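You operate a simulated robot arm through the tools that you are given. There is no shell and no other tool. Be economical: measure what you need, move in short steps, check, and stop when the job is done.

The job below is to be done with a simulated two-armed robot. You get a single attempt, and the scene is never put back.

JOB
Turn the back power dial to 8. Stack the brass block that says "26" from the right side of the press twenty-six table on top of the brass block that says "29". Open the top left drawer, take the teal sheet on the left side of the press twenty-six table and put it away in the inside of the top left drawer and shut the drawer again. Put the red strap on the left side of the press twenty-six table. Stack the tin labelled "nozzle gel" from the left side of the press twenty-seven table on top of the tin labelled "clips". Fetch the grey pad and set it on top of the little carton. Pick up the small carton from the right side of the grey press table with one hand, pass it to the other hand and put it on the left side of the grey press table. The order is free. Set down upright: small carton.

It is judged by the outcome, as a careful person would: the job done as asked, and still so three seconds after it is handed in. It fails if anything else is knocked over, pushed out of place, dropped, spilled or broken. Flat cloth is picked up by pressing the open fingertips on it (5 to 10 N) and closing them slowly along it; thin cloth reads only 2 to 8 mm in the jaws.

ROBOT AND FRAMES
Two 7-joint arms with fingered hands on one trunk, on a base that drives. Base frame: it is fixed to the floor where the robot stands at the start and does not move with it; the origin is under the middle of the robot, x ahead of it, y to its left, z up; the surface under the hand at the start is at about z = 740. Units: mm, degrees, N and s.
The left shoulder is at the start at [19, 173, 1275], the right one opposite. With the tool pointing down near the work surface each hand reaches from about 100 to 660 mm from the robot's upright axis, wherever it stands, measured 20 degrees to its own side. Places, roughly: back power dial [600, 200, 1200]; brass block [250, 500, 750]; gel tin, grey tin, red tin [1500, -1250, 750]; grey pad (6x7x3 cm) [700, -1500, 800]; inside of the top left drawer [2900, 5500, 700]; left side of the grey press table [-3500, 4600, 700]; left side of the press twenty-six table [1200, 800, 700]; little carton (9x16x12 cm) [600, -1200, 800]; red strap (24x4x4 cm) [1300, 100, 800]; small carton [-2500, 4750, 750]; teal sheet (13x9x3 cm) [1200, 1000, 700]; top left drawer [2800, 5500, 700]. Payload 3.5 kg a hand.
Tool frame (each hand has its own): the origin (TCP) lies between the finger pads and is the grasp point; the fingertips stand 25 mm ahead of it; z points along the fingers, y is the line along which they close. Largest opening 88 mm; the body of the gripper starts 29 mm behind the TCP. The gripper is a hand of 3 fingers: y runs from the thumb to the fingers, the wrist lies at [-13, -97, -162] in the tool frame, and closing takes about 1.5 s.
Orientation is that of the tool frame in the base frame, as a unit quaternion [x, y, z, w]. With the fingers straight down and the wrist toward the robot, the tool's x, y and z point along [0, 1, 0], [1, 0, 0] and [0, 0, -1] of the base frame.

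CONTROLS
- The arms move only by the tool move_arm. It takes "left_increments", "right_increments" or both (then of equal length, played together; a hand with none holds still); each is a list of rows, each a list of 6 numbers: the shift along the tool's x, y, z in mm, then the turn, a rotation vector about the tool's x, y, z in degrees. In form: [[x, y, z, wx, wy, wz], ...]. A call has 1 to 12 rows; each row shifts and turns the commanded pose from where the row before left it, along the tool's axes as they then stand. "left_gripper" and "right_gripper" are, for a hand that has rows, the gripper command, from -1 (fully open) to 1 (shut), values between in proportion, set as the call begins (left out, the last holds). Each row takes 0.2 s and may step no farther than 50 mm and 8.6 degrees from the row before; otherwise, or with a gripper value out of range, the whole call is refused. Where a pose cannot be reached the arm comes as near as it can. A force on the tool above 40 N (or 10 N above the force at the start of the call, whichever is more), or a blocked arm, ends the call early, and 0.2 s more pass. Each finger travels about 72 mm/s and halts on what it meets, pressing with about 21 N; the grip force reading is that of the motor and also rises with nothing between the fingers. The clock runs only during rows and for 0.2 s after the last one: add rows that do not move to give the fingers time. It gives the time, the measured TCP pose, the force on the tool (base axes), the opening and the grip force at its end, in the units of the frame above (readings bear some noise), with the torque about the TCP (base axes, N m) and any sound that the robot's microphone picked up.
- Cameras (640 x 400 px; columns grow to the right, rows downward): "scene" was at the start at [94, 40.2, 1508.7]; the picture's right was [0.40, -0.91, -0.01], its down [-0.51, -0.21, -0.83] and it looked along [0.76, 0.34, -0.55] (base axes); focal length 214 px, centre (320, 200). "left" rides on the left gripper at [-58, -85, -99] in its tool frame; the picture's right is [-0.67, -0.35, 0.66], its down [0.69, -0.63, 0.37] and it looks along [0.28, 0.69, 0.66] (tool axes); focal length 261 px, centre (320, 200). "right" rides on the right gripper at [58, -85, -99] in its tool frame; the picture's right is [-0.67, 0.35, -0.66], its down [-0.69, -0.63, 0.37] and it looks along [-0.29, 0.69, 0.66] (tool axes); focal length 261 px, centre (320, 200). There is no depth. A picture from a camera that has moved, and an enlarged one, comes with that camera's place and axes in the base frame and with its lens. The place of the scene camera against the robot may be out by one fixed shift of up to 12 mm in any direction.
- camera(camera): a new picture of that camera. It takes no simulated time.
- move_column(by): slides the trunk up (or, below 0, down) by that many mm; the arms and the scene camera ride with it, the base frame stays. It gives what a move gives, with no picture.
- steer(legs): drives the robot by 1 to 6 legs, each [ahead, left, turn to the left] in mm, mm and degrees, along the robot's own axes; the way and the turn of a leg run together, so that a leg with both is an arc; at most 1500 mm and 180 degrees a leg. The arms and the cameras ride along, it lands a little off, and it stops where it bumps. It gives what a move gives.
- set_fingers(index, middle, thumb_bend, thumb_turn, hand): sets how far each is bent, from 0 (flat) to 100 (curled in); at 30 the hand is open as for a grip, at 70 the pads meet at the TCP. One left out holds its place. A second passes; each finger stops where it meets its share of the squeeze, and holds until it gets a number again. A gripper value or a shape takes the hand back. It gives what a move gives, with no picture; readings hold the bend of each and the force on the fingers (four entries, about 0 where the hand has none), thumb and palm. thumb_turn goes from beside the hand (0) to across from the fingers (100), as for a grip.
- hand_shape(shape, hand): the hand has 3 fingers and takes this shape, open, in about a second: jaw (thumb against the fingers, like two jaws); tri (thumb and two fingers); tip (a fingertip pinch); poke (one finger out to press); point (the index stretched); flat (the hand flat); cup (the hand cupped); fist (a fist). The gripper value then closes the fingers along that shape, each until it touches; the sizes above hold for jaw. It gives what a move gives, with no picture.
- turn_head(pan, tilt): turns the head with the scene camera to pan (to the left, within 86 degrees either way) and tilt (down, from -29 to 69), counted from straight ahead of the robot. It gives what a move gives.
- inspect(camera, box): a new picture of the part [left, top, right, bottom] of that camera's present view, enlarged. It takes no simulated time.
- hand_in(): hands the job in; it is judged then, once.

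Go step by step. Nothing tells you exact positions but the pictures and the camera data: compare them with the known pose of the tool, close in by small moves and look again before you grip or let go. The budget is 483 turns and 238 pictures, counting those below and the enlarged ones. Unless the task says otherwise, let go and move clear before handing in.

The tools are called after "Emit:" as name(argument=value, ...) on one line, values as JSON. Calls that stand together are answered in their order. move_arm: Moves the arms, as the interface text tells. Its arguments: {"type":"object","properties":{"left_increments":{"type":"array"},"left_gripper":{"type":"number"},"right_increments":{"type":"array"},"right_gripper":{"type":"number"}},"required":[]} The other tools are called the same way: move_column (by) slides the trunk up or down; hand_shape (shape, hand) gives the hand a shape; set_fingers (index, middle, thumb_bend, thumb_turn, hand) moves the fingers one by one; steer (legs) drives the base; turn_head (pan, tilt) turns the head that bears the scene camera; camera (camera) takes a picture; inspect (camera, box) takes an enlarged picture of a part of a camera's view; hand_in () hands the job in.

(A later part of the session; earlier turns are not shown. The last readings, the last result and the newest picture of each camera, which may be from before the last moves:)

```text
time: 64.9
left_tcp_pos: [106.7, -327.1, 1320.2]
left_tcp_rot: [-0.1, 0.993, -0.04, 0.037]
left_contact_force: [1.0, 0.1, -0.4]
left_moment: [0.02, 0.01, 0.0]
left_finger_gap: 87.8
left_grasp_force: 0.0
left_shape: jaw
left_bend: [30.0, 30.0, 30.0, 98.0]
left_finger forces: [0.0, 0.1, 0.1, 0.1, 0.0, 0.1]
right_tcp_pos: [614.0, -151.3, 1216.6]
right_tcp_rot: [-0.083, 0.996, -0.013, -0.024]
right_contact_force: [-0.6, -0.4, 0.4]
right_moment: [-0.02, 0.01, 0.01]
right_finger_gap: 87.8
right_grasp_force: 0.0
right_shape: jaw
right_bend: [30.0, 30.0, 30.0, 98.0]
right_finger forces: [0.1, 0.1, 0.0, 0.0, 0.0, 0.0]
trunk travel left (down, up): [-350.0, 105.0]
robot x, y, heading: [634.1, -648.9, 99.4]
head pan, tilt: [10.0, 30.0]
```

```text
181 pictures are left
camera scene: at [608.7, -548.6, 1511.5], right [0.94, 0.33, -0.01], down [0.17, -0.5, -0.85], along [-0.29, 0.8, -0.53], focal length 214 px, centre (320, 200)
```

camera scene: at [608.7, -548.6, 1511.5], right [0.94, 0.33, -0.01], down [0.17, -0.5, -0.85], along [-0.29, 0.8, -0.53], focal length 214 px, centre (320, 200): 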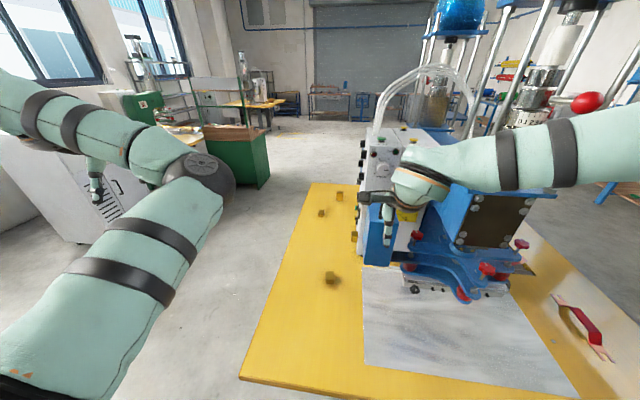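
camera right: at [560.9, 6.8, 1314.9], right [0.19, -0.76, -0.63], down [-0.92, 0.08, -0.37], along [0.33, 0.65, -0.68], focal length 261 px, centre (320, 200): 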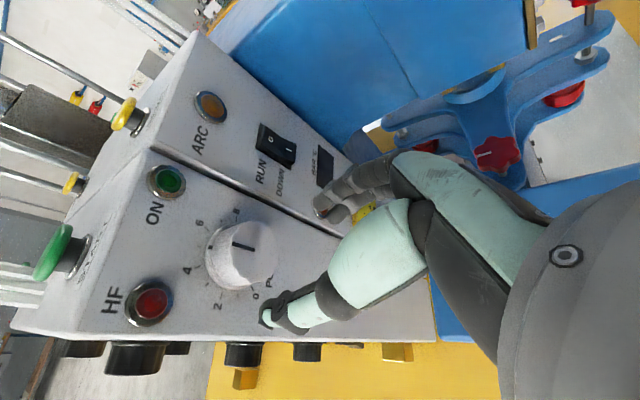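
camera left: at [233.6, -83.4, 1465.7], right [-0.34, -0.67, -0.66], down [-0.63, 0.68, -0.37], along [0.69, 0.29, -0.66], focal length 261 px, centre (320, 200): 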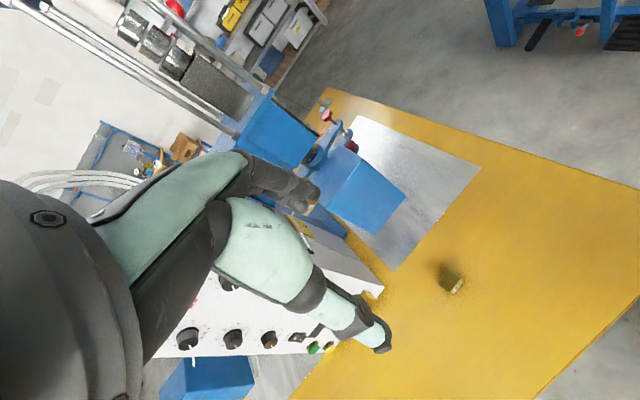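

Emit:
steer(legs=[[161, 920, 0], [0, 0, -89.9], [147, 570, 0], [140, 571, 0]])

Emit:
turn_head(pan=-10, tilt=45)

Emit:
camera(camera="scene")

Emit:
camera(camera="right")

```text
time: 79.3
left_tcp_pos: [107.5, 1052.1, 1321.0]
left_tcp_rot: [0.622, 0.781, -0.053, -0.001]
left_contact_force: [0.4, -0.2, -0.4]
left_moment: [0.0, 0.0, 0.03]
left_finger_gap: 87.7
left_grasp_force: 0.1
left_shape: jaw
left_bend: [30.0, 30.0, 30.0, 98.0]
left_finger forces: [0.1, 0.0, 0.1, 0.0, 0.0, 0.0]
right_tcp_pos: [296.4, 549.1, 1216.6]
right_tcp_rot: [0.639, 0.769, 0.008, -0.027]
right_contact_force: [0.2, -0.5, -1.3]
right_moment: [0.02, -0.02, -0.02]
right_finger_gap: 87.8
right_grasp_force: 0.0
right_shape: jaw
right_bend: [30.0, 30.0, 30.0, 98.0]
right_finger forces: [0.1, 0.0, 0.1, 0.0, 0.1, 0.0]
trunk travel left (down, up): [-350.0, 105.0]
robot x, y, heading: [-195.8, 519.8, 10.8]
head pan, tilt: [10.0, 30.0]
```

```text
time: 80.2
left_tcp_pos: [108.8, 1054.9, 1320.6]
left_tcp_rot: [0.622, 0.781, -0.054, -0.001]
left_contact_force: [-0.1, 0.4, -0.3]
left_moment: [-0.02, 0.04, -0.01]
left_finger_gap: 87.7
left_grasp_force: 0.1
left_shape: jaw
left_bend: [30.0, 30.0, 30.0, 98.0]
left_finger forces: [0.1, 0.0, 0.0, 0.0, 0.0, 0.1]
right_tcp_pos: [296.9, 552.4, 1216.1]
right_tcp_rot: [0.637, 0.77, 0.007, -0.026]
right_contact_force: [-1.2, -0.4, 0.7]
right_moment: [0.0, 0.03, -0.01]
right_finger_gap: 87.8
right_grasp_force: 0.0
right_shape: jaw
right_bend: [30.0, 30.0, 30.0, 98.0]
right_finger forces: [0.0, 0.0, 0.0, 0.0, 0.0, 0.1]
trunk travel left (down, up): [-350.0, 105.0]
robot x, y, heading: [-195.0, 518.5, 10.8]
head pan, tilt: [-10.0, 45.0]
```

```text
180 pictures are left
camera scene: at [-103.5, 525.7, 1489.2], right [0.01, -1.0, 0.01], down [-0.73, -0.01, -0.69], along [0.69, 0.01, -0.73], focal length 214 px, centre (320, 200)
```

scene: 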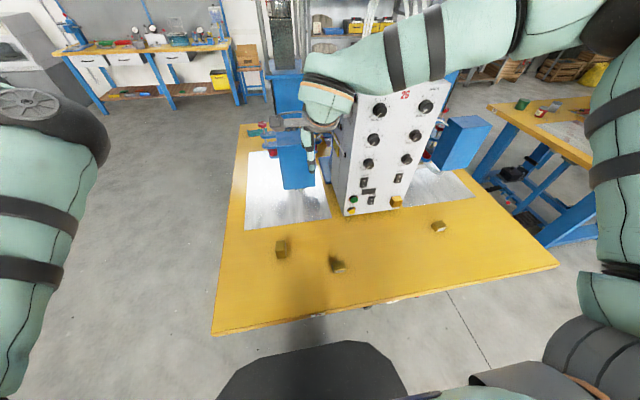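

```text
179 pictures are left
camera right: at [205.4, 586.8, 1320.0], right [0.49, -0.62, 0.61], down [-0.5, -0.77, -0.39], along [0.71, -0.12, -0.69], focal length 261 px, centre (320, 200)
```

right: 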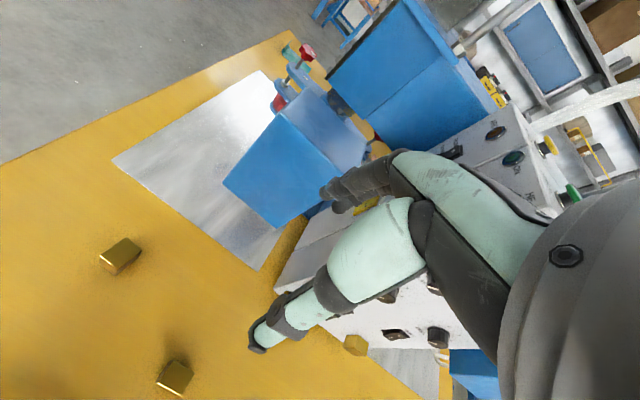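

Emit:
inspect(camera="scene", box=[318, 244, 358, 284])

Emit:
inspect(camera="scene", box=[420, 206, 460, 246])

Emit:
inspect(camera="scene", box=[235, 110, 325, 170])

```text
10.00 times, centred on (338, 264) of scene
camera zoom: at [-103.5, 525.7, 1489.2], right [0.01, -1.0, 0.01], down [-0.73, -0.01, -0.69], along [0.69, 0.01, -0.73], focal length 2145 px, centre (140, -440)
```

zoom: 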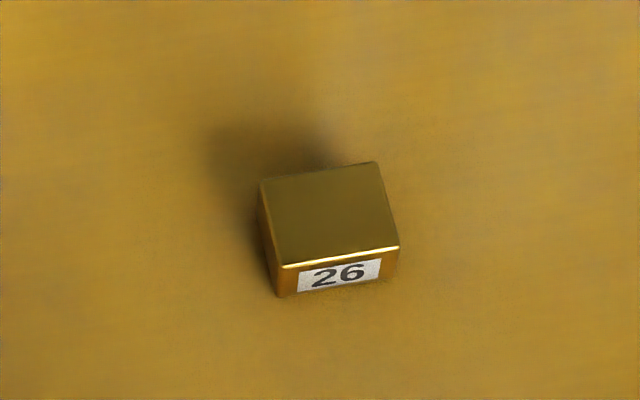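

```text
10.00 times, centred on (440, 226) of scene
camera zoom: at [-103.5, 525.7, 1489.2], right [0.01, -1.0, 0.01], down [-0.73, -0.01, -0.69], along [0.69, 0.01, -0.73], focal length 2145 px, centre (-880, -60)
```

zoom: 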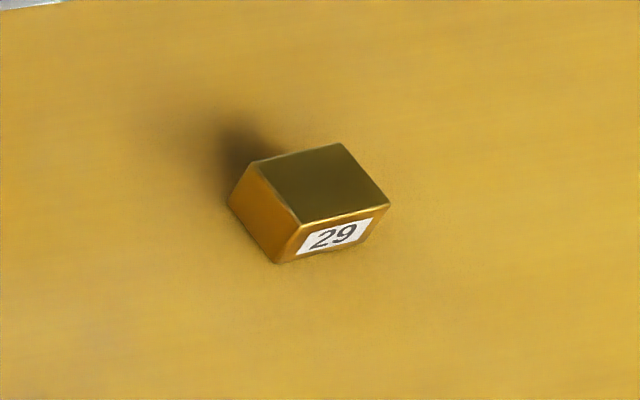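

```text
6.67 times, centred on (280, 140) of scene
camera zoom: at [-103.5, 525.7, 1489.2], right [0.01, -1.0, 0.01], down [-0.73, -0.01, -0.69], along [0.69, 0.01, -0.73], focal length 1430 px, centre (587, 600)
```

zoom: 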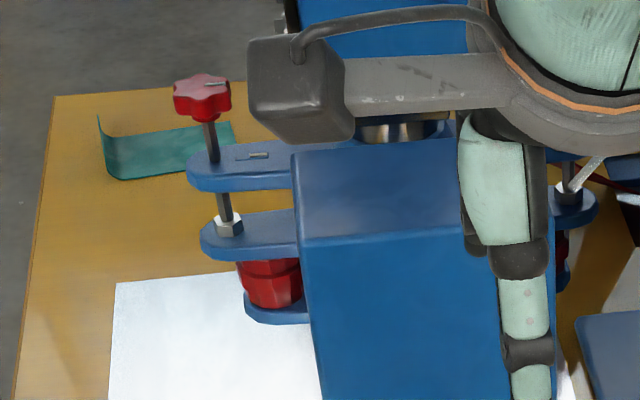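

Emit:
move_arm(right_increments=[[0, 0, 0, -1.3, -2.8, 0], [-10, -7.2, 39, 0, 0, 0], [-10, -7.2, 39, 0, 0, 0], [-10, -7.2, 39, 0, 0, 0], [-10, -7.2, 39, 0, 0, 0], [-10, -7.2, 39, 0, 0, 0], [-10, -7.2, 39, 0, 0, 0], [-10, -7.2, 39, 0, 0, 0], [-10, -7.2, 39, 0, 0, 0]])

Emit:
camera(camera="right")

Emit:
camera(camera="scene")

```text
time: 82.2
left_tcp_pos: [109.1, 1054.6, 1319.3]
left_tcp_rot: [0.622, 0.781, -0.054, 0.001]
left_contact_force: [0.0, -0.2, 0.7]
left_moment: [-0.02, -0.02, 0.0]
left_finger_gap: 87.8
left_grasp_force: 0.0
left_shape: jaw
left_bend: [30.0, 30.0, 30.0, 98.0]
left_finger forces: [0.0, 0.0, 0.1, 0.0, 0.0, 0.1]
right_tcp_pos: [248.2, 483.3, 943.8]
right_tcp_rot: [0.64, 0.768, -0.01, -0.005]
right_contact_force: [-0.4, 0.2, -0.4]
right_moment: [-0.01, 0.04, -0.01]
right_finger_gap: 88.1
right_grasp_force: 0.0
right_shape: jaw
right_bend: [30.0, 30.0, 30.0, 98.0]
right_finger forces: [0.1, 0.0, 0.0, 0.0, 0.0, 0.0]
right hand out of reach, approached as far as the arm can: row 8, 9
trunk travel left (down, up): [-350.0, 105.0]
robot x, y, heading: [-198.1, 521.9, 10.8]
head pan, tilt: [-10.0, 45.0]
```

```text
175 pictures are left
camera right: at [156.9, 525.4, 1044.7], right [0.48, -0.59, 0.65], down [-0.5, -0.79, -0.35], along [0.72, -0.16, -0.67], focal length 261 px, centre (320, 200)
```

right: 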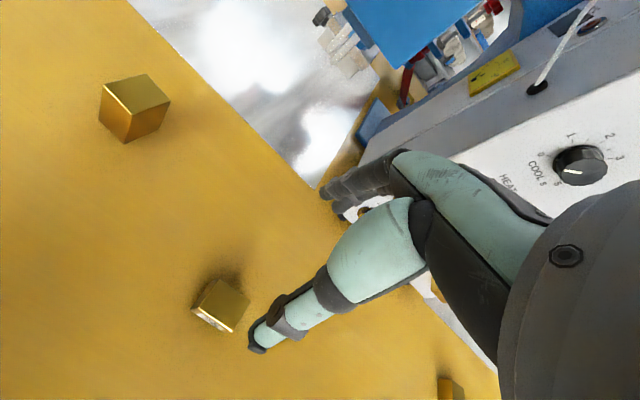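

```text
174 pictures are left
camera scene: at [-103.9, 526.1, 1489.2], right [0.01, -1.0, 0.01], down [-0.73, -0.01, -0.69], along [0.69, 0.0, -0.73], focal length 214 px, centre (320, 200)
```

scene: 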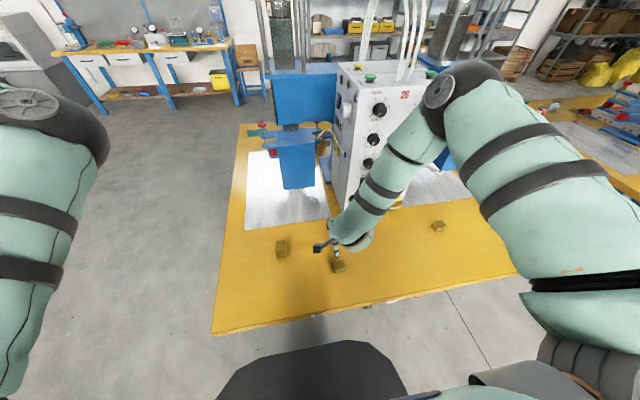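

Emit:
move_column(by=-110)

Emit:
camera(camera="right")

```text
time: 83.6
left_tcp_pos: [108.0, 1053.3, 1211.3]
left_tcp_rot: [0.623, 0.78, -0.054, 0.0]
left_contact_force: [0.1, 0.1, 0.0]
left_moment: [0.06, -0.02, -0.01]
left_finger_gap: 87.7
left_grasp_force: 0.0
left_shape: jaw
left_bend: [30.0, 30.0, 30.0, 98.0]
left_finger forces: [0.0, 0.0, 0.1, 0.0, 0.1, 0.0]
right_tcp_pos: [244.4, 482.2, 792.2]
right_tcp_rot: [0.639, 0.767, -0.045, -0.035]
right_contact_force: [-0.4, -0.5, 0.1]
right_moment: [-0.02, -0.03, -0.01]
right_finger_gap: 87.5
right_grasp_force: 0.0
right_shape: jaw
right_bend: [30.0, 30.0, 30.0, 98.0]
right_finger forces: [0.1, 0.1, 0.1, 0.0, 0.0, 0.0]
trunk travel left (down, up): [-240.0, 215.0]
robot x, y, heading: [-193.7, 520.8, 10.7]
head pan, tilt: [-10.0, 45.0]
```

```text
173 pictures are left
camera right: at [161.6, 525.7, 900.2], right [0.53, -0.58, 0.62], down [-0.53, -0.8, -0.29], along [0.66, -0.17, -0.73], focal length 261 px, centre (320, 200)
```

right: 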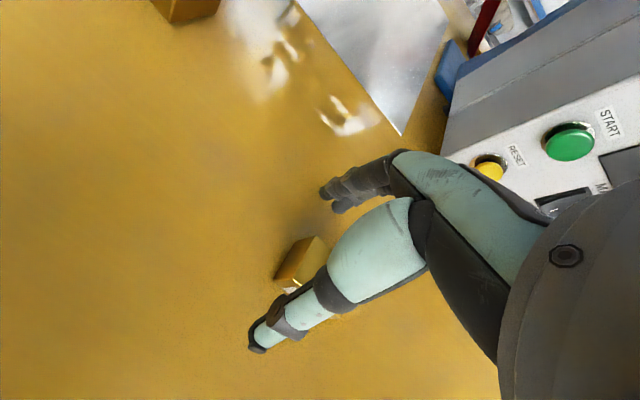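

Emit:
move_arm(right_increments=[[0, 0, -20, 0, 0, 0], [0, 0, -20, -3, 0, 0], [0, 0, 0, -3.5, 0, 0], [0, 0, 0, 0, 0, 0]])

```text
time: 84.6
left_tcp_pos: [109.8, 1053.6, 1211.1]
left_tcp_rot: [0.623, 0.781, -0.054, -0.001]
left_contact_force: [0.3, -0.2, 0.3]
left_moment: [-0.03, 0.0, -0.03]
left_finger_gap: 87.9
left_grasp_force: 0.1
left_shape: jaw
left_bend: [30.0, 30.0, 30.0, 98.0]
left_finger forces: [0.0, 0.0, 0.0, 0.0, 0.0, 0.1]
right_tcp_pos: [250.5, 483.8, 834.4]
right_tcp_rot: [0.64, 0.768, -0.025, -0.017]
right_contact_force: [0.8, -0.1, 0.3]
right_moment: [0.01, 0.0, 0.03]
right_finger_gap: 87.5
right_grasp_force: 0.1
right_shape: jaw
right_bend: [30.0, 30.0, 30.0, 98.0]
right_finger forces: [0.0, 0.0, 0.1, 0.0, 0.1, 0.0]
right hand out of reach, approached as far as the arm can: row 3
trunk travel left (down, up): [-240.0, 215.0]
robot x, y, heading: [-192.5, 522.3, 10.7]
head pan, tilt: [-10.0, 45.0]
```

Emit:
move_arm(right_increments=[[0, 0, -40, 0, 0, 0], [0, 0, -40, 0, 0, 0], [0, 0, -40, 0, 0, 0], [0, 0, 0, 0, 0, 0]])

Emit:
move_column(by=-130)

```text
time: 85.6
left_tcp_pos: [109.0, 1053.7, 1210.4]
left_tcp_rot: [0.623, 0.781, -0.054, -0.002]
left_contact_force: [-0.7, 0.6, -0.6]
left_moment: [-0.01, 0.0, -0.02]
left_finger_gap: 87.7
left_grasp_force: 0.0
left_shape: jaw
left_bend: [30.0, 30.0, 30.0, 98.0]
left_finger forces: [0.0, 0.1, 0.0, 0.1, 0.0, 0.0]
right_tcp_pos: [257.4, 482.7, 951.9]
right_tcp_rot: [0.64, 0.768, -0.026, -0.017]
right_contact_force: [0.0, 0.4, -0.3]
right_moment: [-0.01, -0.06, 0.01]
right_finger_gap: 87.9
right_grasp_force: 0.0
right_shape: jaw
right_bend: [30.0, 30.0, 30.0, 98.0]
right_finger forces: [0.0, 0.1, 0.0, 0.1, 0.0, 0.1]
trunk travel left (down, up): [-240.0, 215.0]
robot x, y, heading: [-197.0, 519.5, 10.7]
head pan, tilt: [-10.0, 45.0]
```

```text
time: 87.2
left_tcp_pos: [106.5, 1054.1, 1081.3]
left_tcp_rot: [0.623, 0.781, -0.053, 0.0]
left_contact_force: [-0.5, -0.4, 0.5]
left_moment: [-0.03, -0.01, 0.0]
left_finger_gap: 87.4
left_grasp_force: 0.0
left_shape: jaw
left_bend: [30.0, 30.0, 30.0, 98.0]
left_finger forces: [0.1, 0.1, 0.1, 0.0, 0.1, 0.0]
right_tcp_pos: [257.0, 484.3, 821.5]
right_tcp_rot: [0.64, 0.768, -0.026, -0.017]
right_contact_force: [0.0, 0.1, 0.1]
right_moment: [0.0, 0.0, 0.01]
right_finger_gap: 87.7
right_grasp_force: 0.0
right_shape: jaw
right_bend: [30.0, 30.0, 30.0, 98.0]
right_finger forces: [0.0, 0.1, 0.0, 0.0, 0.0, 0.1]
trunk travel left (down, up): [-110.0, 345.0]
robot x, y, heading: [-193.5, 522.2, 11.0]
head pan, tilt: [-10.0, 45.0]
```

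Emit:
move_arm(right_increments=[[-10.4, -4, 0, -3.4, 0, 0], [-10.4, -4, 0, 0, 0, 0], [0, 0, 0, 0, 0, 0]])

Emit:
camera(camera="right")

Emit:
camera(camera="scene")

```text
time: 88.0
left_tcp_pos: [108.1, 1054.1, 1080.5]
left_tcp_rot: [0.623, 0.78, -0.054, -0.001]
left_contact_force: [-0.2, 0.5, 1.1]
left_moment: [0.01, 0.0, -0.02]
left_finger_gap: 87.8
left_grasp_force: 0.0
left_shape: jaw
left_bend: [30.0, 30.0, 30.0, 98.0]
left_finger forces: [0.0, 0.0, 0.1, 0.0, 0.1, 0.0]
right_tcp_pos: [254.5, 475.0, 823.4]
right_tcp_rot: [0.64, 0.768, -0.003, 0.001]
right_contact_force: [0.8, 0.7, 0.3]
right_moment: [0.0, 0.0, 0.0]
right_finger_gap: 87.6
right_grasp_force: 0.0
right_shape: jaw
right_bend: [30.0, 30.0, 30.0, 98.0]
right_finger forces: [0.0, 0.0, 0.1, 0.1, 0.0, 0.0]
right hand out of reach, approached as far as the arm can: row 2
trunk travel left (down, up): [-110.0, 345.0]
robot x, y, heading: [-195.3, 518.6, 10.9]
head pan, tilt: [-10.0, 45.0]
```

```text
172 pictures are left
camera right: at [159.9, 516.0, 921.7], right [0.46, -0.59, 0.66], down [-0.5, -0.79, -0.36], along [0.73, -0.16, -0.66], focal length 261 px, centre (320, 200)
```

right: 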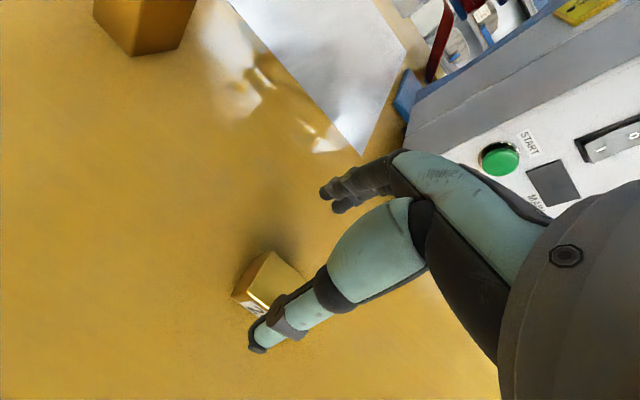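

```text
171 pictures are left
camera scene: at [31.7, 550.9, 1197.2], right [0.02, -1.0, 0.05], down [-0.89, -0.04, -0.46], along [0.46, -0.04, -0.89], focal length 214 px, centre (320, 200)
```

scene: 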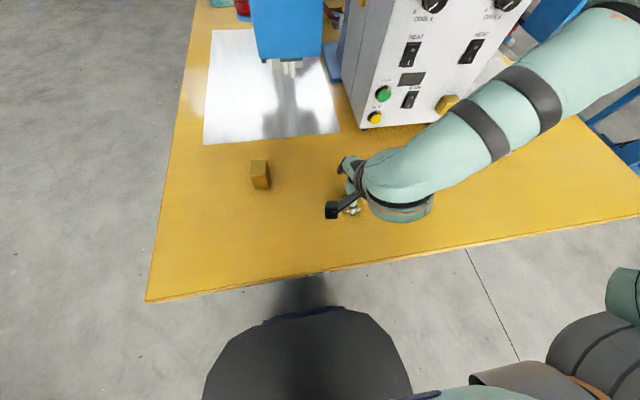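

Emit:
move_arm(right_increments=[[0, 0, -40, 0, 0, 0], [0, 0, 0, 0, 0, 0]])

Emit:
steer(legs=[[-130, 20, 0]])

Emit:
move_arm(right_increments=[[-10, 32, 0, 0, 0, 0], [-10, 32, 0, 0, 0, 0], [-10, 32, 0, 0, 0, 0], [0, 34, 0, 0, 0, 0], [0, 0, 0, 0, 0, 0]])

Emit:
camera(camera="right")

```text
time: 88.6
left_tcp_pos: [110.4, 1051.7, 1081.3]
left_tcp_rot: [0.623, 0.781, -0.054, -0.003]
left_contact_force: [-0.2, 0.9, -0.1]
left_moment: [-0.01, 0.02, -0.01]
left_finger_gap: 87.9
left_grasp_force: 0.1
left_shape: jaw
left_bend: [30.0, 30.0, 30.0, 98.0]
left_finger forces: [0.0, 0.1, 0.0, 0.1, 0.1, 0.0]
right_tcp_pos: [256.3, 470.9, 863.4]
right_tcp_rot: [0.64, 0.768, -0.003, -0.001]
right_contact_force: [1.4, 0.0, -0.7]
right_moment: [0.01, 0.01, 0.04]
right_finger_gap: 87.7
right_grasp_force: 0.0
right_shape: jaw
right_bend: [30.0, 30.0, 30.0, 98.0]
right_finger forces: [0.1, 0.0, 0.0, 0.1, 0.0, 0.0]
trunk travel left (down, up): [-110.0, 345.0]
robot x, y, heading: [-193.6, 518.2, 11.0]
head pan, tilt: [-10.0, 45.0]
```

```text
time: 89.9
left_tcp_pos: [-26.7, 1049.4, 1080.0]
left_tcp_rot: [0.621, 0.782, -0.053, 0.0]
left_contact_force: [0.1, 0.2, 0.1]
left_moment: [0.0, -0.01, -0.03]
left_finger_gap: 87.6
left_grasp_force: 0.1
left_shape: jaw
left_bend: [30.0, 30.0, 30.0, 98.0]
left_finger forces: [0.1, 0.0, 0.0, 0.1, 0.0, 0.0]
right_tcp_pos: [120.3, 469.2, 865.9]
right_tcp_rot: [0.639, 0.769, -0.003, 0.0]
right_contact_force: [0.0, -0.4, -0.4]
right_moment: [0.0, 0.02, -0.02]
right_finger_gap: 87.5
right_grasp_force: 0.1
right_shape: jaw
right_bend: [30.0, 30.0, 30.0, 98.0]
right_finger forces: [0.0, 0.0, 0.1, 0.0, 0.1, 0.0]
trunk travel left (down, up): [-110.0, 345.0]
robot x, y, heading: [-332.6, 511.0, 10.7]
head pan, tilt: [-10.0, 45.0]
```

```text
time: 91.1
left_tcp_pos: [-27.4, 1048.8, 1081.0]
left_tcp_rot: [0.622, 0.781, -0.054, 0.0]
left_contact_force: [-0.1, -1.1, -0.5]
left_moment: [0.02, 0.01, 0.02]
left_finger_gap: 87.6
left_grasp_force: 0.0
left_shape: jaw
left_bend: [30.0, 30.0, 30.0, 98.0]
left_finger forces: [0.0, 0.0, 0.1, 0.1, 0.0, 0.0]
right_tcp_pos: [252.6, 463.8, 865.4]
right_tcp_rot: [0.64, 0.768, -0.003, 0.002]
right_contact_force: [1.1, -0.3, 0.4]
right_moment: [0.01, 0.03, 0.0]
right_finger_gap: 87.6
right_grasp_force: 0.0
right_shape: jaw
right_bend: [30.0, 30.0, 30.0, 98.0]
right_finger forces: [0.1, 0.0, 0.0, 0.0, 0.0, 0.0]
trunk travel left (down, up): [-110.0, 345.0]
robot x, y, heading: [-330.9, 512.8, 11.0]
head pan, tilt: [-10.0, 45.0]
```

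```text
170 pictures are left
camera right: at [158.8, 504.7, 965.1], right [0.47, -0.59, 0.66], down [-0.49, -0.79, -0.36], along [0.73, -0.16, -0.66], focal length 261 px, centre (320, 200)
```

right: 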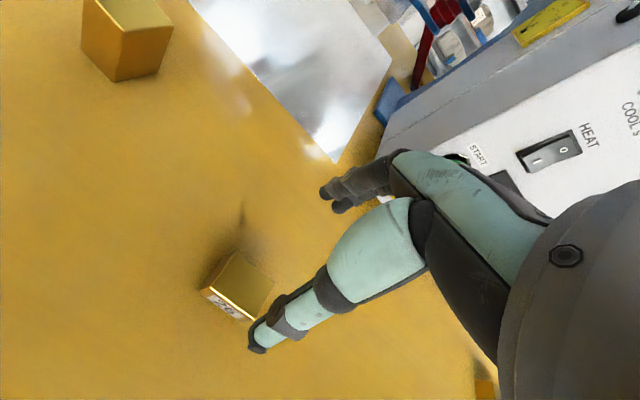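

Emit:
move_arm(right_increments=[[-3, -3, 30, 0, 0, 0], [0, 0, 30, 0, 0, 0], [0, 0, 0, 0, 0, 0]])

Emit:
camera(camera="right")

```text
time: 91.9
left_tcp_pos: [-26.3, 1049.8, 1079.1]
left_tcp_rot: [0.622, 0.781, -0.053, 0.0]
left_contact_force: [0.2, 0.1, 0.7]
left_moment: [-0.02, -0.01, 0.03]
left_finger_gap: 88.0
left_grasp_force: 0.1
left_shape: jaw
left_bend: [30.0, 30.0, 30.0, 98.0]
left_finger forces: [0.1, 0.1, 0.0, 0.0, 0.0, 0.1]
right_tcp_pos: [250.8, 460.1, 806.6]
right_tcp_rot: [0.639, 0.769, -0.002, 0.002]
right_contact_force: [0.4, 0.1, 0.1]
right_moment: [-0.03, 0.04, -0.02]
right_finger_gap: 87.8
right_grasp_force: 0.0
right_shape: jaw
right_bend: [30.0, 30.0, 30.0, 98.0]
right_finger forces: [0.0, 0.0, 0.1, 0.0, 0.1, 0.0]
trunk travel left (down, up): [-110.0, 345.0]
robot x, y, heading: [-328.5, 512.6, 11.0]
head pan, tilt: [-10.0, 45.0]
```

```text
169 pictures are left
camera right: at [156.4, 501.5, 905.1], right [0.47, -0.59, 0.66], down [-0.49, -0.79, -0.36], along [0.73, -0.16, -0.66], focal length 261 px, centre (320, 200)
```

right: 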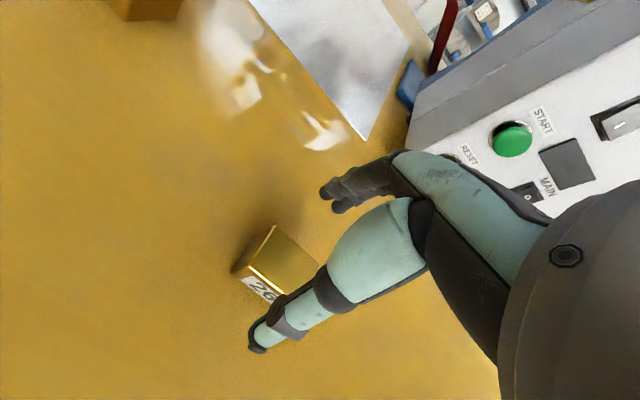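

Emit:
move_arm(right_increments=[[0, -3, 16, 0, 0, 0], [0, 0, 15, 0, 0, 0], [0, 0, 0, 0, 0, 0]])

Emit:
camera(camera="right")

```text
time: 92.7
left_tcp_pos: [-26.8, 1048.5, 1080.9]
left_tcp_rot: [0.622, 0.781, -0.054, -0.002]
left_contact_force: [0.6, 0.0, 0.2]
left_moment: [0.0, 0.01, -0.01]
left_finger_gap: 87.8
left_grasp_force: 0.0
left_shape: jaw
left_bend: [30.0, 30.0, 30.0, 98.0]
left_finger forces: [0.0, 0.1, 0.0, 0.0, 0.0, 0.0]
right_tcp_pos: [247.8, 459.8, 775.5]
right_tcp_rot: [0.639, 0.769, -0.003, 0.001]
right_contact_force: [0.1, 0.0, -0.9]
right_moment: [0.01, 0.02, -0.02]
right_finger_gap: 87.8
right_grasp_force: 0.1
right_shape: jaw
right_bend: [30.0, 30.0, 30.0, 98.0]
right_finger forces: [0.1, 0.0, 0.0, 0.1, 0.1, 0.0]
trunk travel left (down, up): [-110.0, 345.0]
robot x, y, heading: [-328.1, 512.2, 10.6]
head pan, tilt: [-10.0, 45.0]
```

```text
168 pictures are left
camera right: at [153.2, 501.3, 874.7], right [0.47, -0.59, 0.66], down [-0.49, -0.79, -0.36], along [0.73, -0.16, -0.66], focal length 261 px, centre (320, 200)
```

right: 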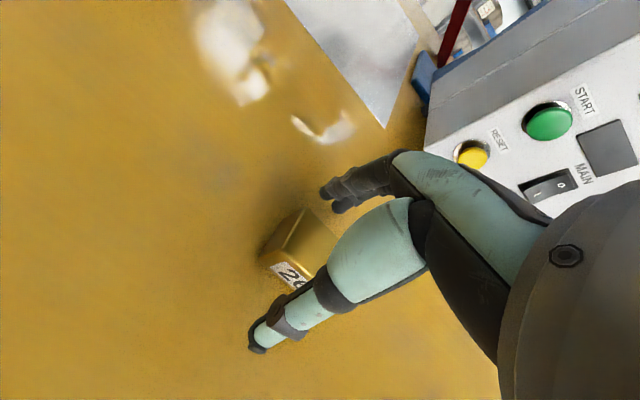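

Emit:
move_arm(right_increments=[[0, 0, 3, 0, 0, 0], [0, 0, 0, 0, 0, 0], [0, 0, 0, 0, 0, 0], [0, 0, 0, 0, 0, 0], [0, 0, 0, 0, 0, 0], [0, 0, 0, 0, 0, 0]], right_gripper=0.6)

Emit:
inspect(camera="right", box=[200, 150, 440, 350])

```text
time: 94.1
left_tcp_pos: [-26.4, 1048.6, 1080.1]
left_tcp_rot: [0.621, 0.782, -0.054, -0.001]
left_contact_force: [-0.4, -0.1, 0.4]
left_moment: [0.01, -0.02, 0.01]
left_finger_gap: 87.8
left_grasp_force: 0.1
left_shape: jaw
left_bend: [30.0, 30.0, 30.0, 98.0]
left_finger forces: [0.0, 0.1, 0.0, 0.1, 0.1, 0.1]
right_tcp_pos: [247.2, 460.5, 772.2]
right_tcp_rot: [0.64, 0.769, -0.003, 0.001]
right_contact_force: [0.4, 0.9, -0.1]
right_moment: [0.01, -0.02, 0.0]
right_finger_gap: 30.0
right_grasp_force: 20.8
right_shape: jaw
right_bend: [74.0, 51.0, 74.0, 100.0]
right_finger forces: [12.0, 6.7, 0.1, 0.0, 18.8, 0.0]
trunk travel left (down, up): [-110.0, 345.0]
robot x, y, heading: [-333.0, 514.7, 11.0]
head pan, tilt: [-10.0, 45.0]
```

```text
2.00 times, centred on (320, 250) of right
camera zoom: at [153.8, 500.8, 871.1], right [0.47, -0.59, 0.66], down [-0.49, -0.79, -0.36], along [0.73, -0.16, -0.66], focal length 521 px, centre (320, 100)
```

zoom: 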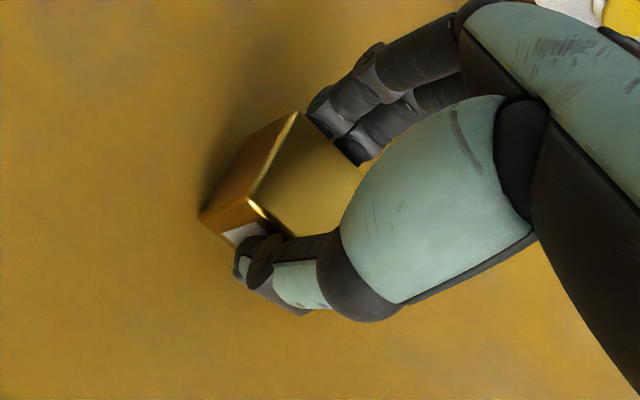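

Emit:
move_arm(right_increments=[[0, 0, -25, 0, 0, 0], [0, 0, -35, 0, 0, 0], [0, 0, -40, 0, 0, 0]])

Emit:
steer(legs=[[0, -459, 0]])

Emit:
camera(camera="right")

Emit:
camera(camera="scene")

```text
time: 94.9
left_tcp_pos: [-27.0, 1049.2, 1080.1]
left_tcp_rot: [0.622, 0.781, -0.054, -0.002]
left_contact_force: [-0.5, 0.2, 0.3]
left_moment: [0.03, 0.02, 0.0]
left_finger_gap: 87.8
left_grasp_force: 0.0
left_shape: jaw
left_bend: [30.0, 30.0, 30.0, 98.0]
left_finger forces: [0.0, 0.1, 0.0, 0.0, 0.0, 0.0]
right_tcp_pos: [246.5, 459.1, 871.9]
right_tcp_rot: [0.639, 0.769, -0.004, 0.001]
right_contact_force: [-0.1, -0.6, -3.4]
right_moment: [0.01, 0.01, 0.02]
right_finger_gap: 29.7
right_grasp_force: 21.1
right_shape: jaw
right_bend: [74.0, 51.0, 74.0, 100.0]
right_finger forces: [12.3, 6.6, 0.0, 0.0, 18.9, 0.1]
trunk travel left (down, up): [-110.0, 345.0]
robot x, y, heading: [-332.8, 509.6, 10.9]
head pan, tilt: [-10.0, 45.0]
```

```text
time: 97.7
left_tcp_pos: [66.6, 582.7, 1080.4]
left_tcp_rot: [0.625, 0.779, -0.054, -0.001]
left_contact_force: [-0.1, 0.4, -0.3]
left_moment: [0.0, -0.02, 0.0]
left_finger_gap: 87.7
left_grasp_force: 0.1
left_shape: jaw
left_bend: [30.0, 30.0, 30.0, 98.0]
left_finger forces: [0.0, 0.0, 0.0, 0.1, 0.1, 0.0]
right_tcp_pos: [334.8, -9.6, 871.8]
right_tcp_rot: [0.642, 0.766, -0.003, 0.001]
right_contact_force: [0.9, 0.0, -4.4]
right_moment: [-0.01, 0.01, 0.0]
right_finger_gap: 29.8
right_grasp_force: 21.3
right_shape: jaw
right_bend: [74.0, 51.0, 74.0, 100.0]
right_finger forces: [12.1, 6.6, 0.1, 0.0, 18.9, 0.0]
trunk travel left (down, up): [-110.0, 345.0]
robot x, y, heading: [-243.4, 49.2, 10.5]
head pan, tilt: [-10.0, 45.0]
```

```text
166 pictures are left
camera right: at [240.5, 32.4, 970.3], right [0.46, -0.59, 0.66], down [-0.5, -0.79, -0.36], along [0.73, -0.16, -0.66], focal length 261 px, centre (320, 200)
```

right: 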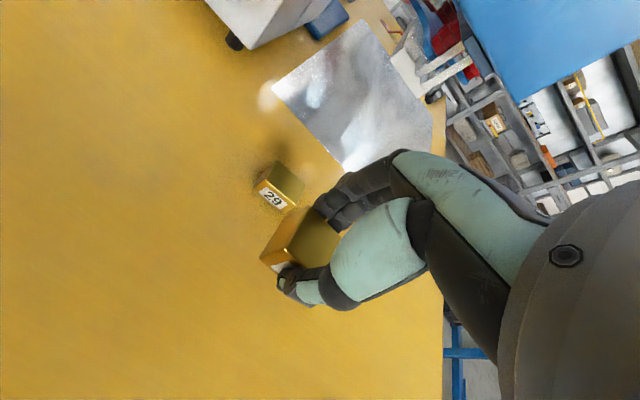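

```text
165 pictures are left
camera scene: at [-13.7, 78.9, 1197.1], right [0.02, -1.0, 0.05], down [-0.89, -0.04, -0.46], along [0.46, -0.04, -0.89], focal length 214 px, centre (320, 200)
```

scene: 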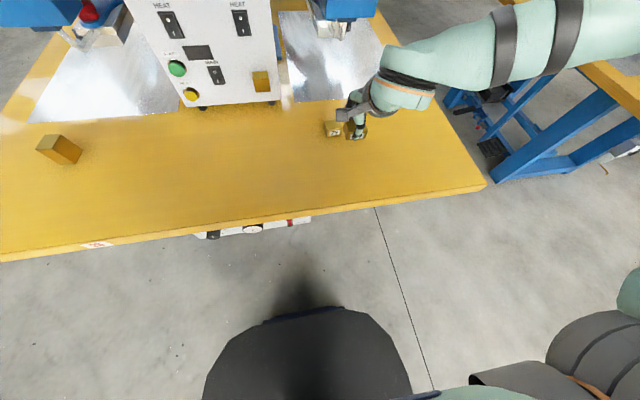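

Emit:
move_arm(right_increments=[[9.8, 20, 0, 0, 0, 0], [0, 40, 0, 0, 0, 0], [0, 45.5, 0, 0, 0, 0], [0, 0, 0, 0, 0, -4.2], [0, 0, 0, 0, 0, 0]])

Emit:
camera(camera="right")

Emit:
inspect(camera="scene", box=[310, 90, 410, 150])

```text
time: 98.9
left_tcp_pos: [66.0, 583.1, 1079.7]
left_tcp_rot: [0.625, 0.779, -0.053, 0.0]
left_contact_force: [0.4, 0.5, 0.0]
left_moment: [-0.02, 0.02, 0.01]
left_finger_gap: 87.9
left_grasp_force: 0.0
left_shape: jaw
left_bend: [30.0, 30.0, 30.0, 98.0]
left_finger forces: [0.0, 0.0, 0.1, 0.0, 0.0, 0.1]
right_tcp_pos: [436.2, 20.6, 871.9]
right_tcp_rot: [0.614, 0.79, -0.004, 0.0]
right_contact_force: [-1.1, -0.4, -3.9]
right_moment: [0.04, 0.04, 0.02]
right_finger_gap: 30.0
right_grasp_force: 20.6
right_shape: jaw
right_bend: [74.0, 51.0, 74.0, 100.0]
right_finger forces: [12.4, 6.8, 0.0, 0.0, 19.1, 0.1]
trunk travel left (down, up): [-110.0, 345.0]
robot x, y, heading: [-239.7, 46.6, 10.5]
head pan, tilt: [-10.0, 45.0]
```

```text
164 pictures are left
camera right: at [340.3, 55.2, 970.8], right [0.51, -0.56, 0.66], down [-0.44, -0.82, -0.36], along [0.74, -0.11, -0.66], focal length 261 px, centre (320, 200)
```

right: 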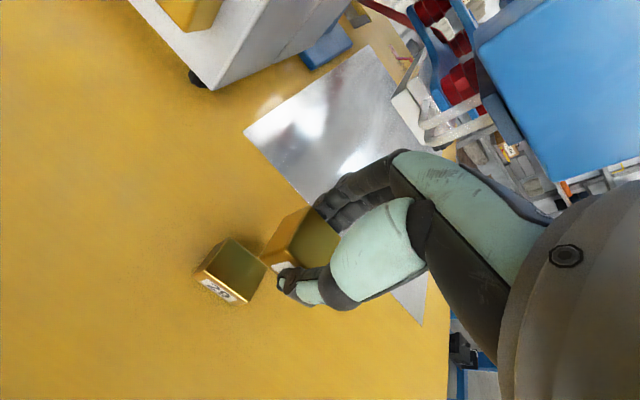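

```text
6.40 times, centred on (360, 120) of scene
camera zoom: at [-13.6, 79.5, 1197.0], right [0.02, -1.0, 0.05], down [-0.89, -0.04, -0.46], along [0.46, -0.04, -0.89], focal length 1373 px, centre (64, 712)
```

zoom: 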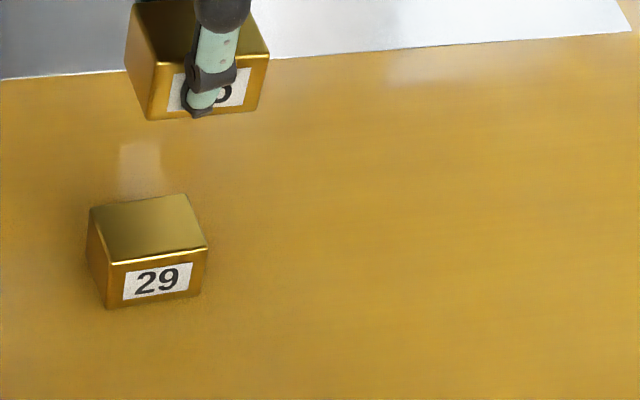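

Emit:
inspect(camera="right", box=[180, 190, 360, 320])

```text
3.08 times, centred on (270, 255) of right
camera zoom: at [340.3, 55.2, 970.8], right [0.51, -0.56, 0.66], down [-0.44, -0.82, -0.36], along [0.74, -0.11, -0.66], focal length 802 px, centre (474, 31)
```

zoom: 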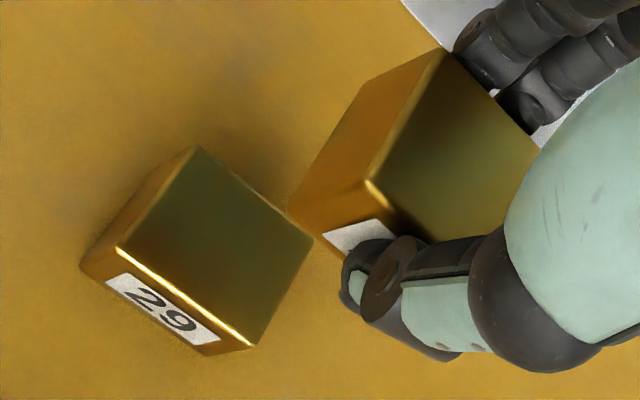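

Emit:
move_arm(right_increments=[[8, 3.5, 0, 0, 0, -2], [0, 0, 30, 0, 0, 0], [0, 0, 26, 0, 0, 0], [0, 0, 8, 0, 0, 0], [0, 0, 0, 0, 0, 0]])

Emit:
inspect(camera="right", box=[180, 190, 360, 320])

Emit:
inspect(camera="scene", box=[310, 90, 370, 150])

```text
time: 100.1
left_tcp_pos: [65.5, 581.8, 1081.3]
left_tcp_rot: [0.624, 0.779, -0.053, -0.001]
left_contact_force: [-0.2, 0.6, -0.4]
left_moment: [0.04, 0.0, 0.0]
left_finger_gap: 87.9
left_grasp_force: 0.1
left_shape: jaw
left_bend: [30.0, 30.0, 30.0, 98.0]
left_finger forces: [0.1, 0.0, 0.0, 0.0, 0.0, 0.1]
right_tcp_pos: [436.8, 26.2, 805.6]
right_tcp_rot: [0.6, 0.8, -0.003, 0.002]
right_contact_force: [0.7, -0.6, -3.2]
right_moment: [0.04, 0.03, -0.02]
right_finger_gap: 29.6
right_grasp_force: 20.7
right_shape: jaw
right_bend: [74.0, 51.0, 74.0, 100.0]
right_finger forces: [12.4, 6.7, 0.1, 0.0, 19.1, 0.0]
trunk travel left (down, up): [-110.0, 345.0]
robot x, y, heading: [-242.8, 45.0, 10.4]
head pan, tilt: [-10.0, 45.0]
```

```text
3.08 times, centred on (270, 255) of right
camera zoom: at [340.0, 58.2, 906.8], right [0.52, -0.54, 0.66], down [-0.41, -0.84, -0.36], along [0.74, -0.08, -0.66], focal length 802 px, centre (474, 31)
```

zoom: 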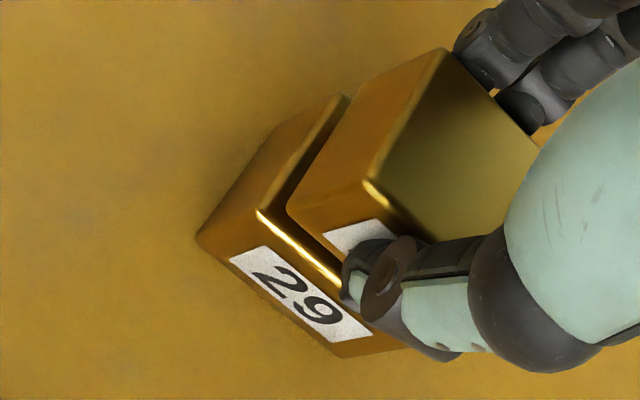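

```text
6.67 times, centred on (340, 120) of scene
camera zoom: at [-13.6, 79.2, 1197.1], right [0.02, -1.0, 0.05], down [-0.89, -0.04, -0.46], along [0.46, -0.04, -0.89], focal length 1430 px, centre (187, 733)
```

zoom: 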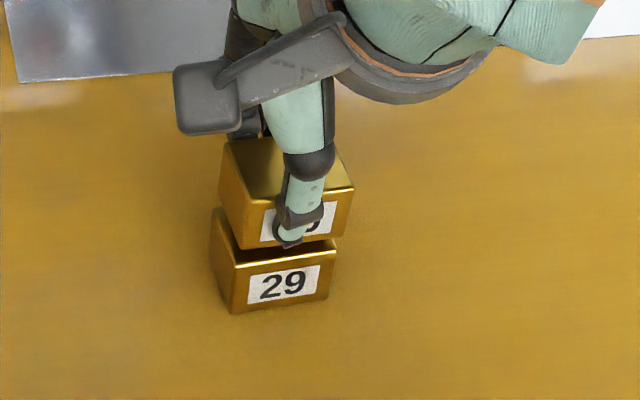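

Emit:
move_arm(right_increments=[[2, -0.5, 3, 0, 0, 0], [0, 0, 2, 0, 0, 0], [0, 0, 1.5, 0, 0, 0], [0, 0, 0, 0, 0, 0]])

```text
time: 101.1
left_tcp_pos: [65.1, 581.8, 1080.5]
left_tcp_rot: [0.625, 0.779, -0.054, -0.001]
left_contact_force: [0.3, -1.1, -0.7]
left_moment: [0.02, -0.03, -0.02]
left_finger_gap: 87.9
left_grasp_force: 0.0
left_shape: jaw
left_bend: [30.0, 30.0, 30.0, 98.0]
left_finger forces: [0.0, 0.0, 0.1, 0.0, 0.0, 0.0]
right_tcp_pos: [437.1, 28.2, 799.9]
right_tcp_rot: [0.6, 0.8, -0.002, 0.001]
right_contact_force: [1.0, -0.2, -0.7]
right_moment: [0.02, -0.05, 0.04]
right_finger_gap: 29.7
right_grasp_force: 21.4
right_shape: jaw
right_bend: [74.0, 51.0, 74.0, 100.0]
right_finger forces: [12.6, 7.2, 0.1, 0.1, 18.9, 0.0]
trunk travel left (down, up): [-110.0, 345.0]
robot x, y, heading: [-243.3, 46.1, 10.5]
head pan, tilt: [-10.0, 45.0]
```

Emit:
move_arm(right_increments=[[0, 0, 1, 0, 0, 0], [0, 0, 0, 0, 0, 0]])

Emit:
inspect(camera="scene", box=[310, 90, 370, 150])

```text
time: 101.7
left_tcp_pos: [65.0, 582.9, 1081.9]
left_tcp_rot: [0.625, 0.779, -0.053, 0.0]
left_contact_force: [-0.3, 0.4, -0.1]
left_moment: [-0.02, -0.03, -0.02]
left_finger_gap: 87.6
left_grasp_force: 0.1
left_shape: jaw
left_bend: [30.0, 30.0, 30.0, 98.0]
left_finger forces: [0.0, 0.1, 0.0, 0.0, 0.1, 0.1]
right_tcp_pos: [435.8, 28.5, 800.1]
right_tcp_rot: [0.6, 0.8, -0.002, 0.001]
right_contact_force: [2.3, -1.3, 5.6]
right_moment: [0.0, -0.1, 0.0]
right_finger_gap: 30.0
right_grasp_force: 20.5
right_shape: jaw
right_bend: [74.0, 51.0, 74.0, 100.0]
right_finger forces: [13.0, 8.0, 0.0, 0.1, 19.2, 0.1]
trunk travel left (down, up): [-110.0, 345.0]
robot x, y, heading: [-240.8, 48.8, 10.5]
head pan, tilt: [-10.0, 45.0]
```

```text
6.67 times, centred on (340, 120) of scene
camera zoom: at [-14.6, 79.1, 1197.4], right [0.02, -1.0, 0.05], down [-0.89, -0.04, -0.46], along [0.46, -0.04, -0.89], focal length 1430 px, centre (187, 733)
```

zoom: 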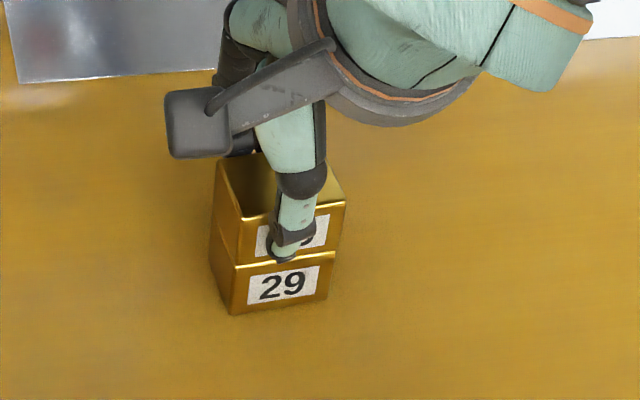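

Block 26 is resting on 29, so I'm releasing it slowly and lifting.

Emit:
move_arm(right_increments=[[0, 0, 0, 0, 0, 0], [0, 0, 0, 0, 0, 0], [0, 0, 0, 0, 0, 0], [0, 0, 0, 0, 0, 0]], right_gripper=-0.2)

Emit:
move_arm(right_increments=[[0, 0, -20, 0, 0, 0], [0, 0, -40, 0, 0, 0], [0, 0, -40, 0, 0, 0], [0, 0, -40, 0, 0, 0]])

Emit:
inspect(camera="scene", box=[310, 90, 370, 150])

```text
time: 102.7
left_tcp_pos: [64.4, 582.9, 1080.2]
left_tcp_rot: [0.624, 0.779, -0.054, -0.002]
left_contact_force: [-0.1, 0.3, 0.1]
left_moment: [0.03, 0.01, -0.01]
left_finger_gap: 87.7
left_grasp_force: 0.1
left_shape: jaw
left_bend: [30.0, 30.0, 30.0, 98.0]
left_finger forces: [0.0, 0.0, 0.1, 0.0, 0.0, 0.0]
right_tcp_pos: [434.8, 28.2, 800.2]
right_tcp_rot: [0.599, 0.801, -0.003, 0.0]
right_contact_force: [0.1, -0.6, 1.3]
right_moment: [0.01, -0.02, -0.01]
right_finger_gap: 52.4
right_grasp_force: 0.0
right_shape: jaw
right_bend: [29.0, 41.0, 65.0, 100.0]
right_finger forces: [0.0, 0.1, 0.1, 0.0, 0.1, 0.1]
trunk travel left (down, up): [-110.0, 345.0]
robot x, y, heading: [-244.4, 46.2, 10.3]
head pan, tilt: [-10.0, 45.0]
```

```text
time: 103.7
left_tcp_pos: [64.0, 582.0, 1080.5]
left_tcp_rot: [0.624, 0.779, -0.053, 0.0]
left_contact_force: [-0.6, 0.1, 0.6]
left_moment: [0.0, -0.02, 0.03]
left_finger_gap: 87.8
left_grasp_force: 0.0
left_shape: jaw
left_bend: [30.0, 30.0, 30.0, 98.0]
left_finger forces: [0.0, 0.0, 0.0, 0.0, 0.0, 0.0]
right_tcp_pos: [438.1, 32.3, 940.5]
right_tcp_rot: [0.6, 0.8, -0.003, 0.001]
right_contact_force: [-0.4, -0.3, -0.5]
right_moment: [-0.01, -0.03, -0.03]
right_finger_gap: 52.5
right_grasp_force: 0.0
right_shape: jaw
right_bend: [29.0, 41.0, 65.0, 100.0]
right_finger forces: [0.0, 0.0, 0.0, 0.0, 0.0, 0.0]
trunk travel left (down, up): [-110.0, 345.0]
robot x, y, heading: [-246.0, 45.9, 10.6]
head pan, tilt: [-10.0, 45.0]
```

```text
6.67 times, centred on (340, 120) of scene
camera zoom: at [-14.9, 79.5, 1197.4], right [0.02, -1.0, 0.05], down [-0.89, -0.04, -0.46], along [0.46, -0.04, -0.89], focal length 1430 px, centre (187, 733)
```

zoom: 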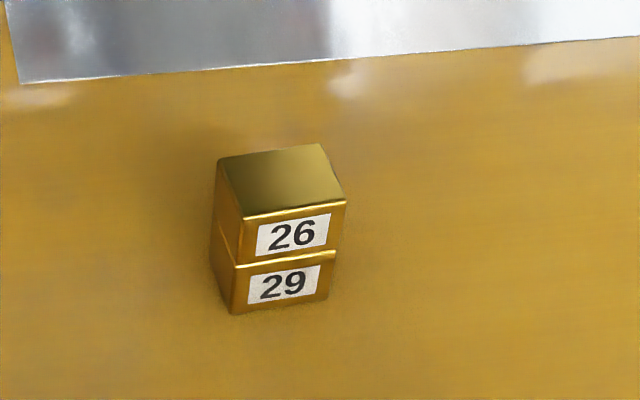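

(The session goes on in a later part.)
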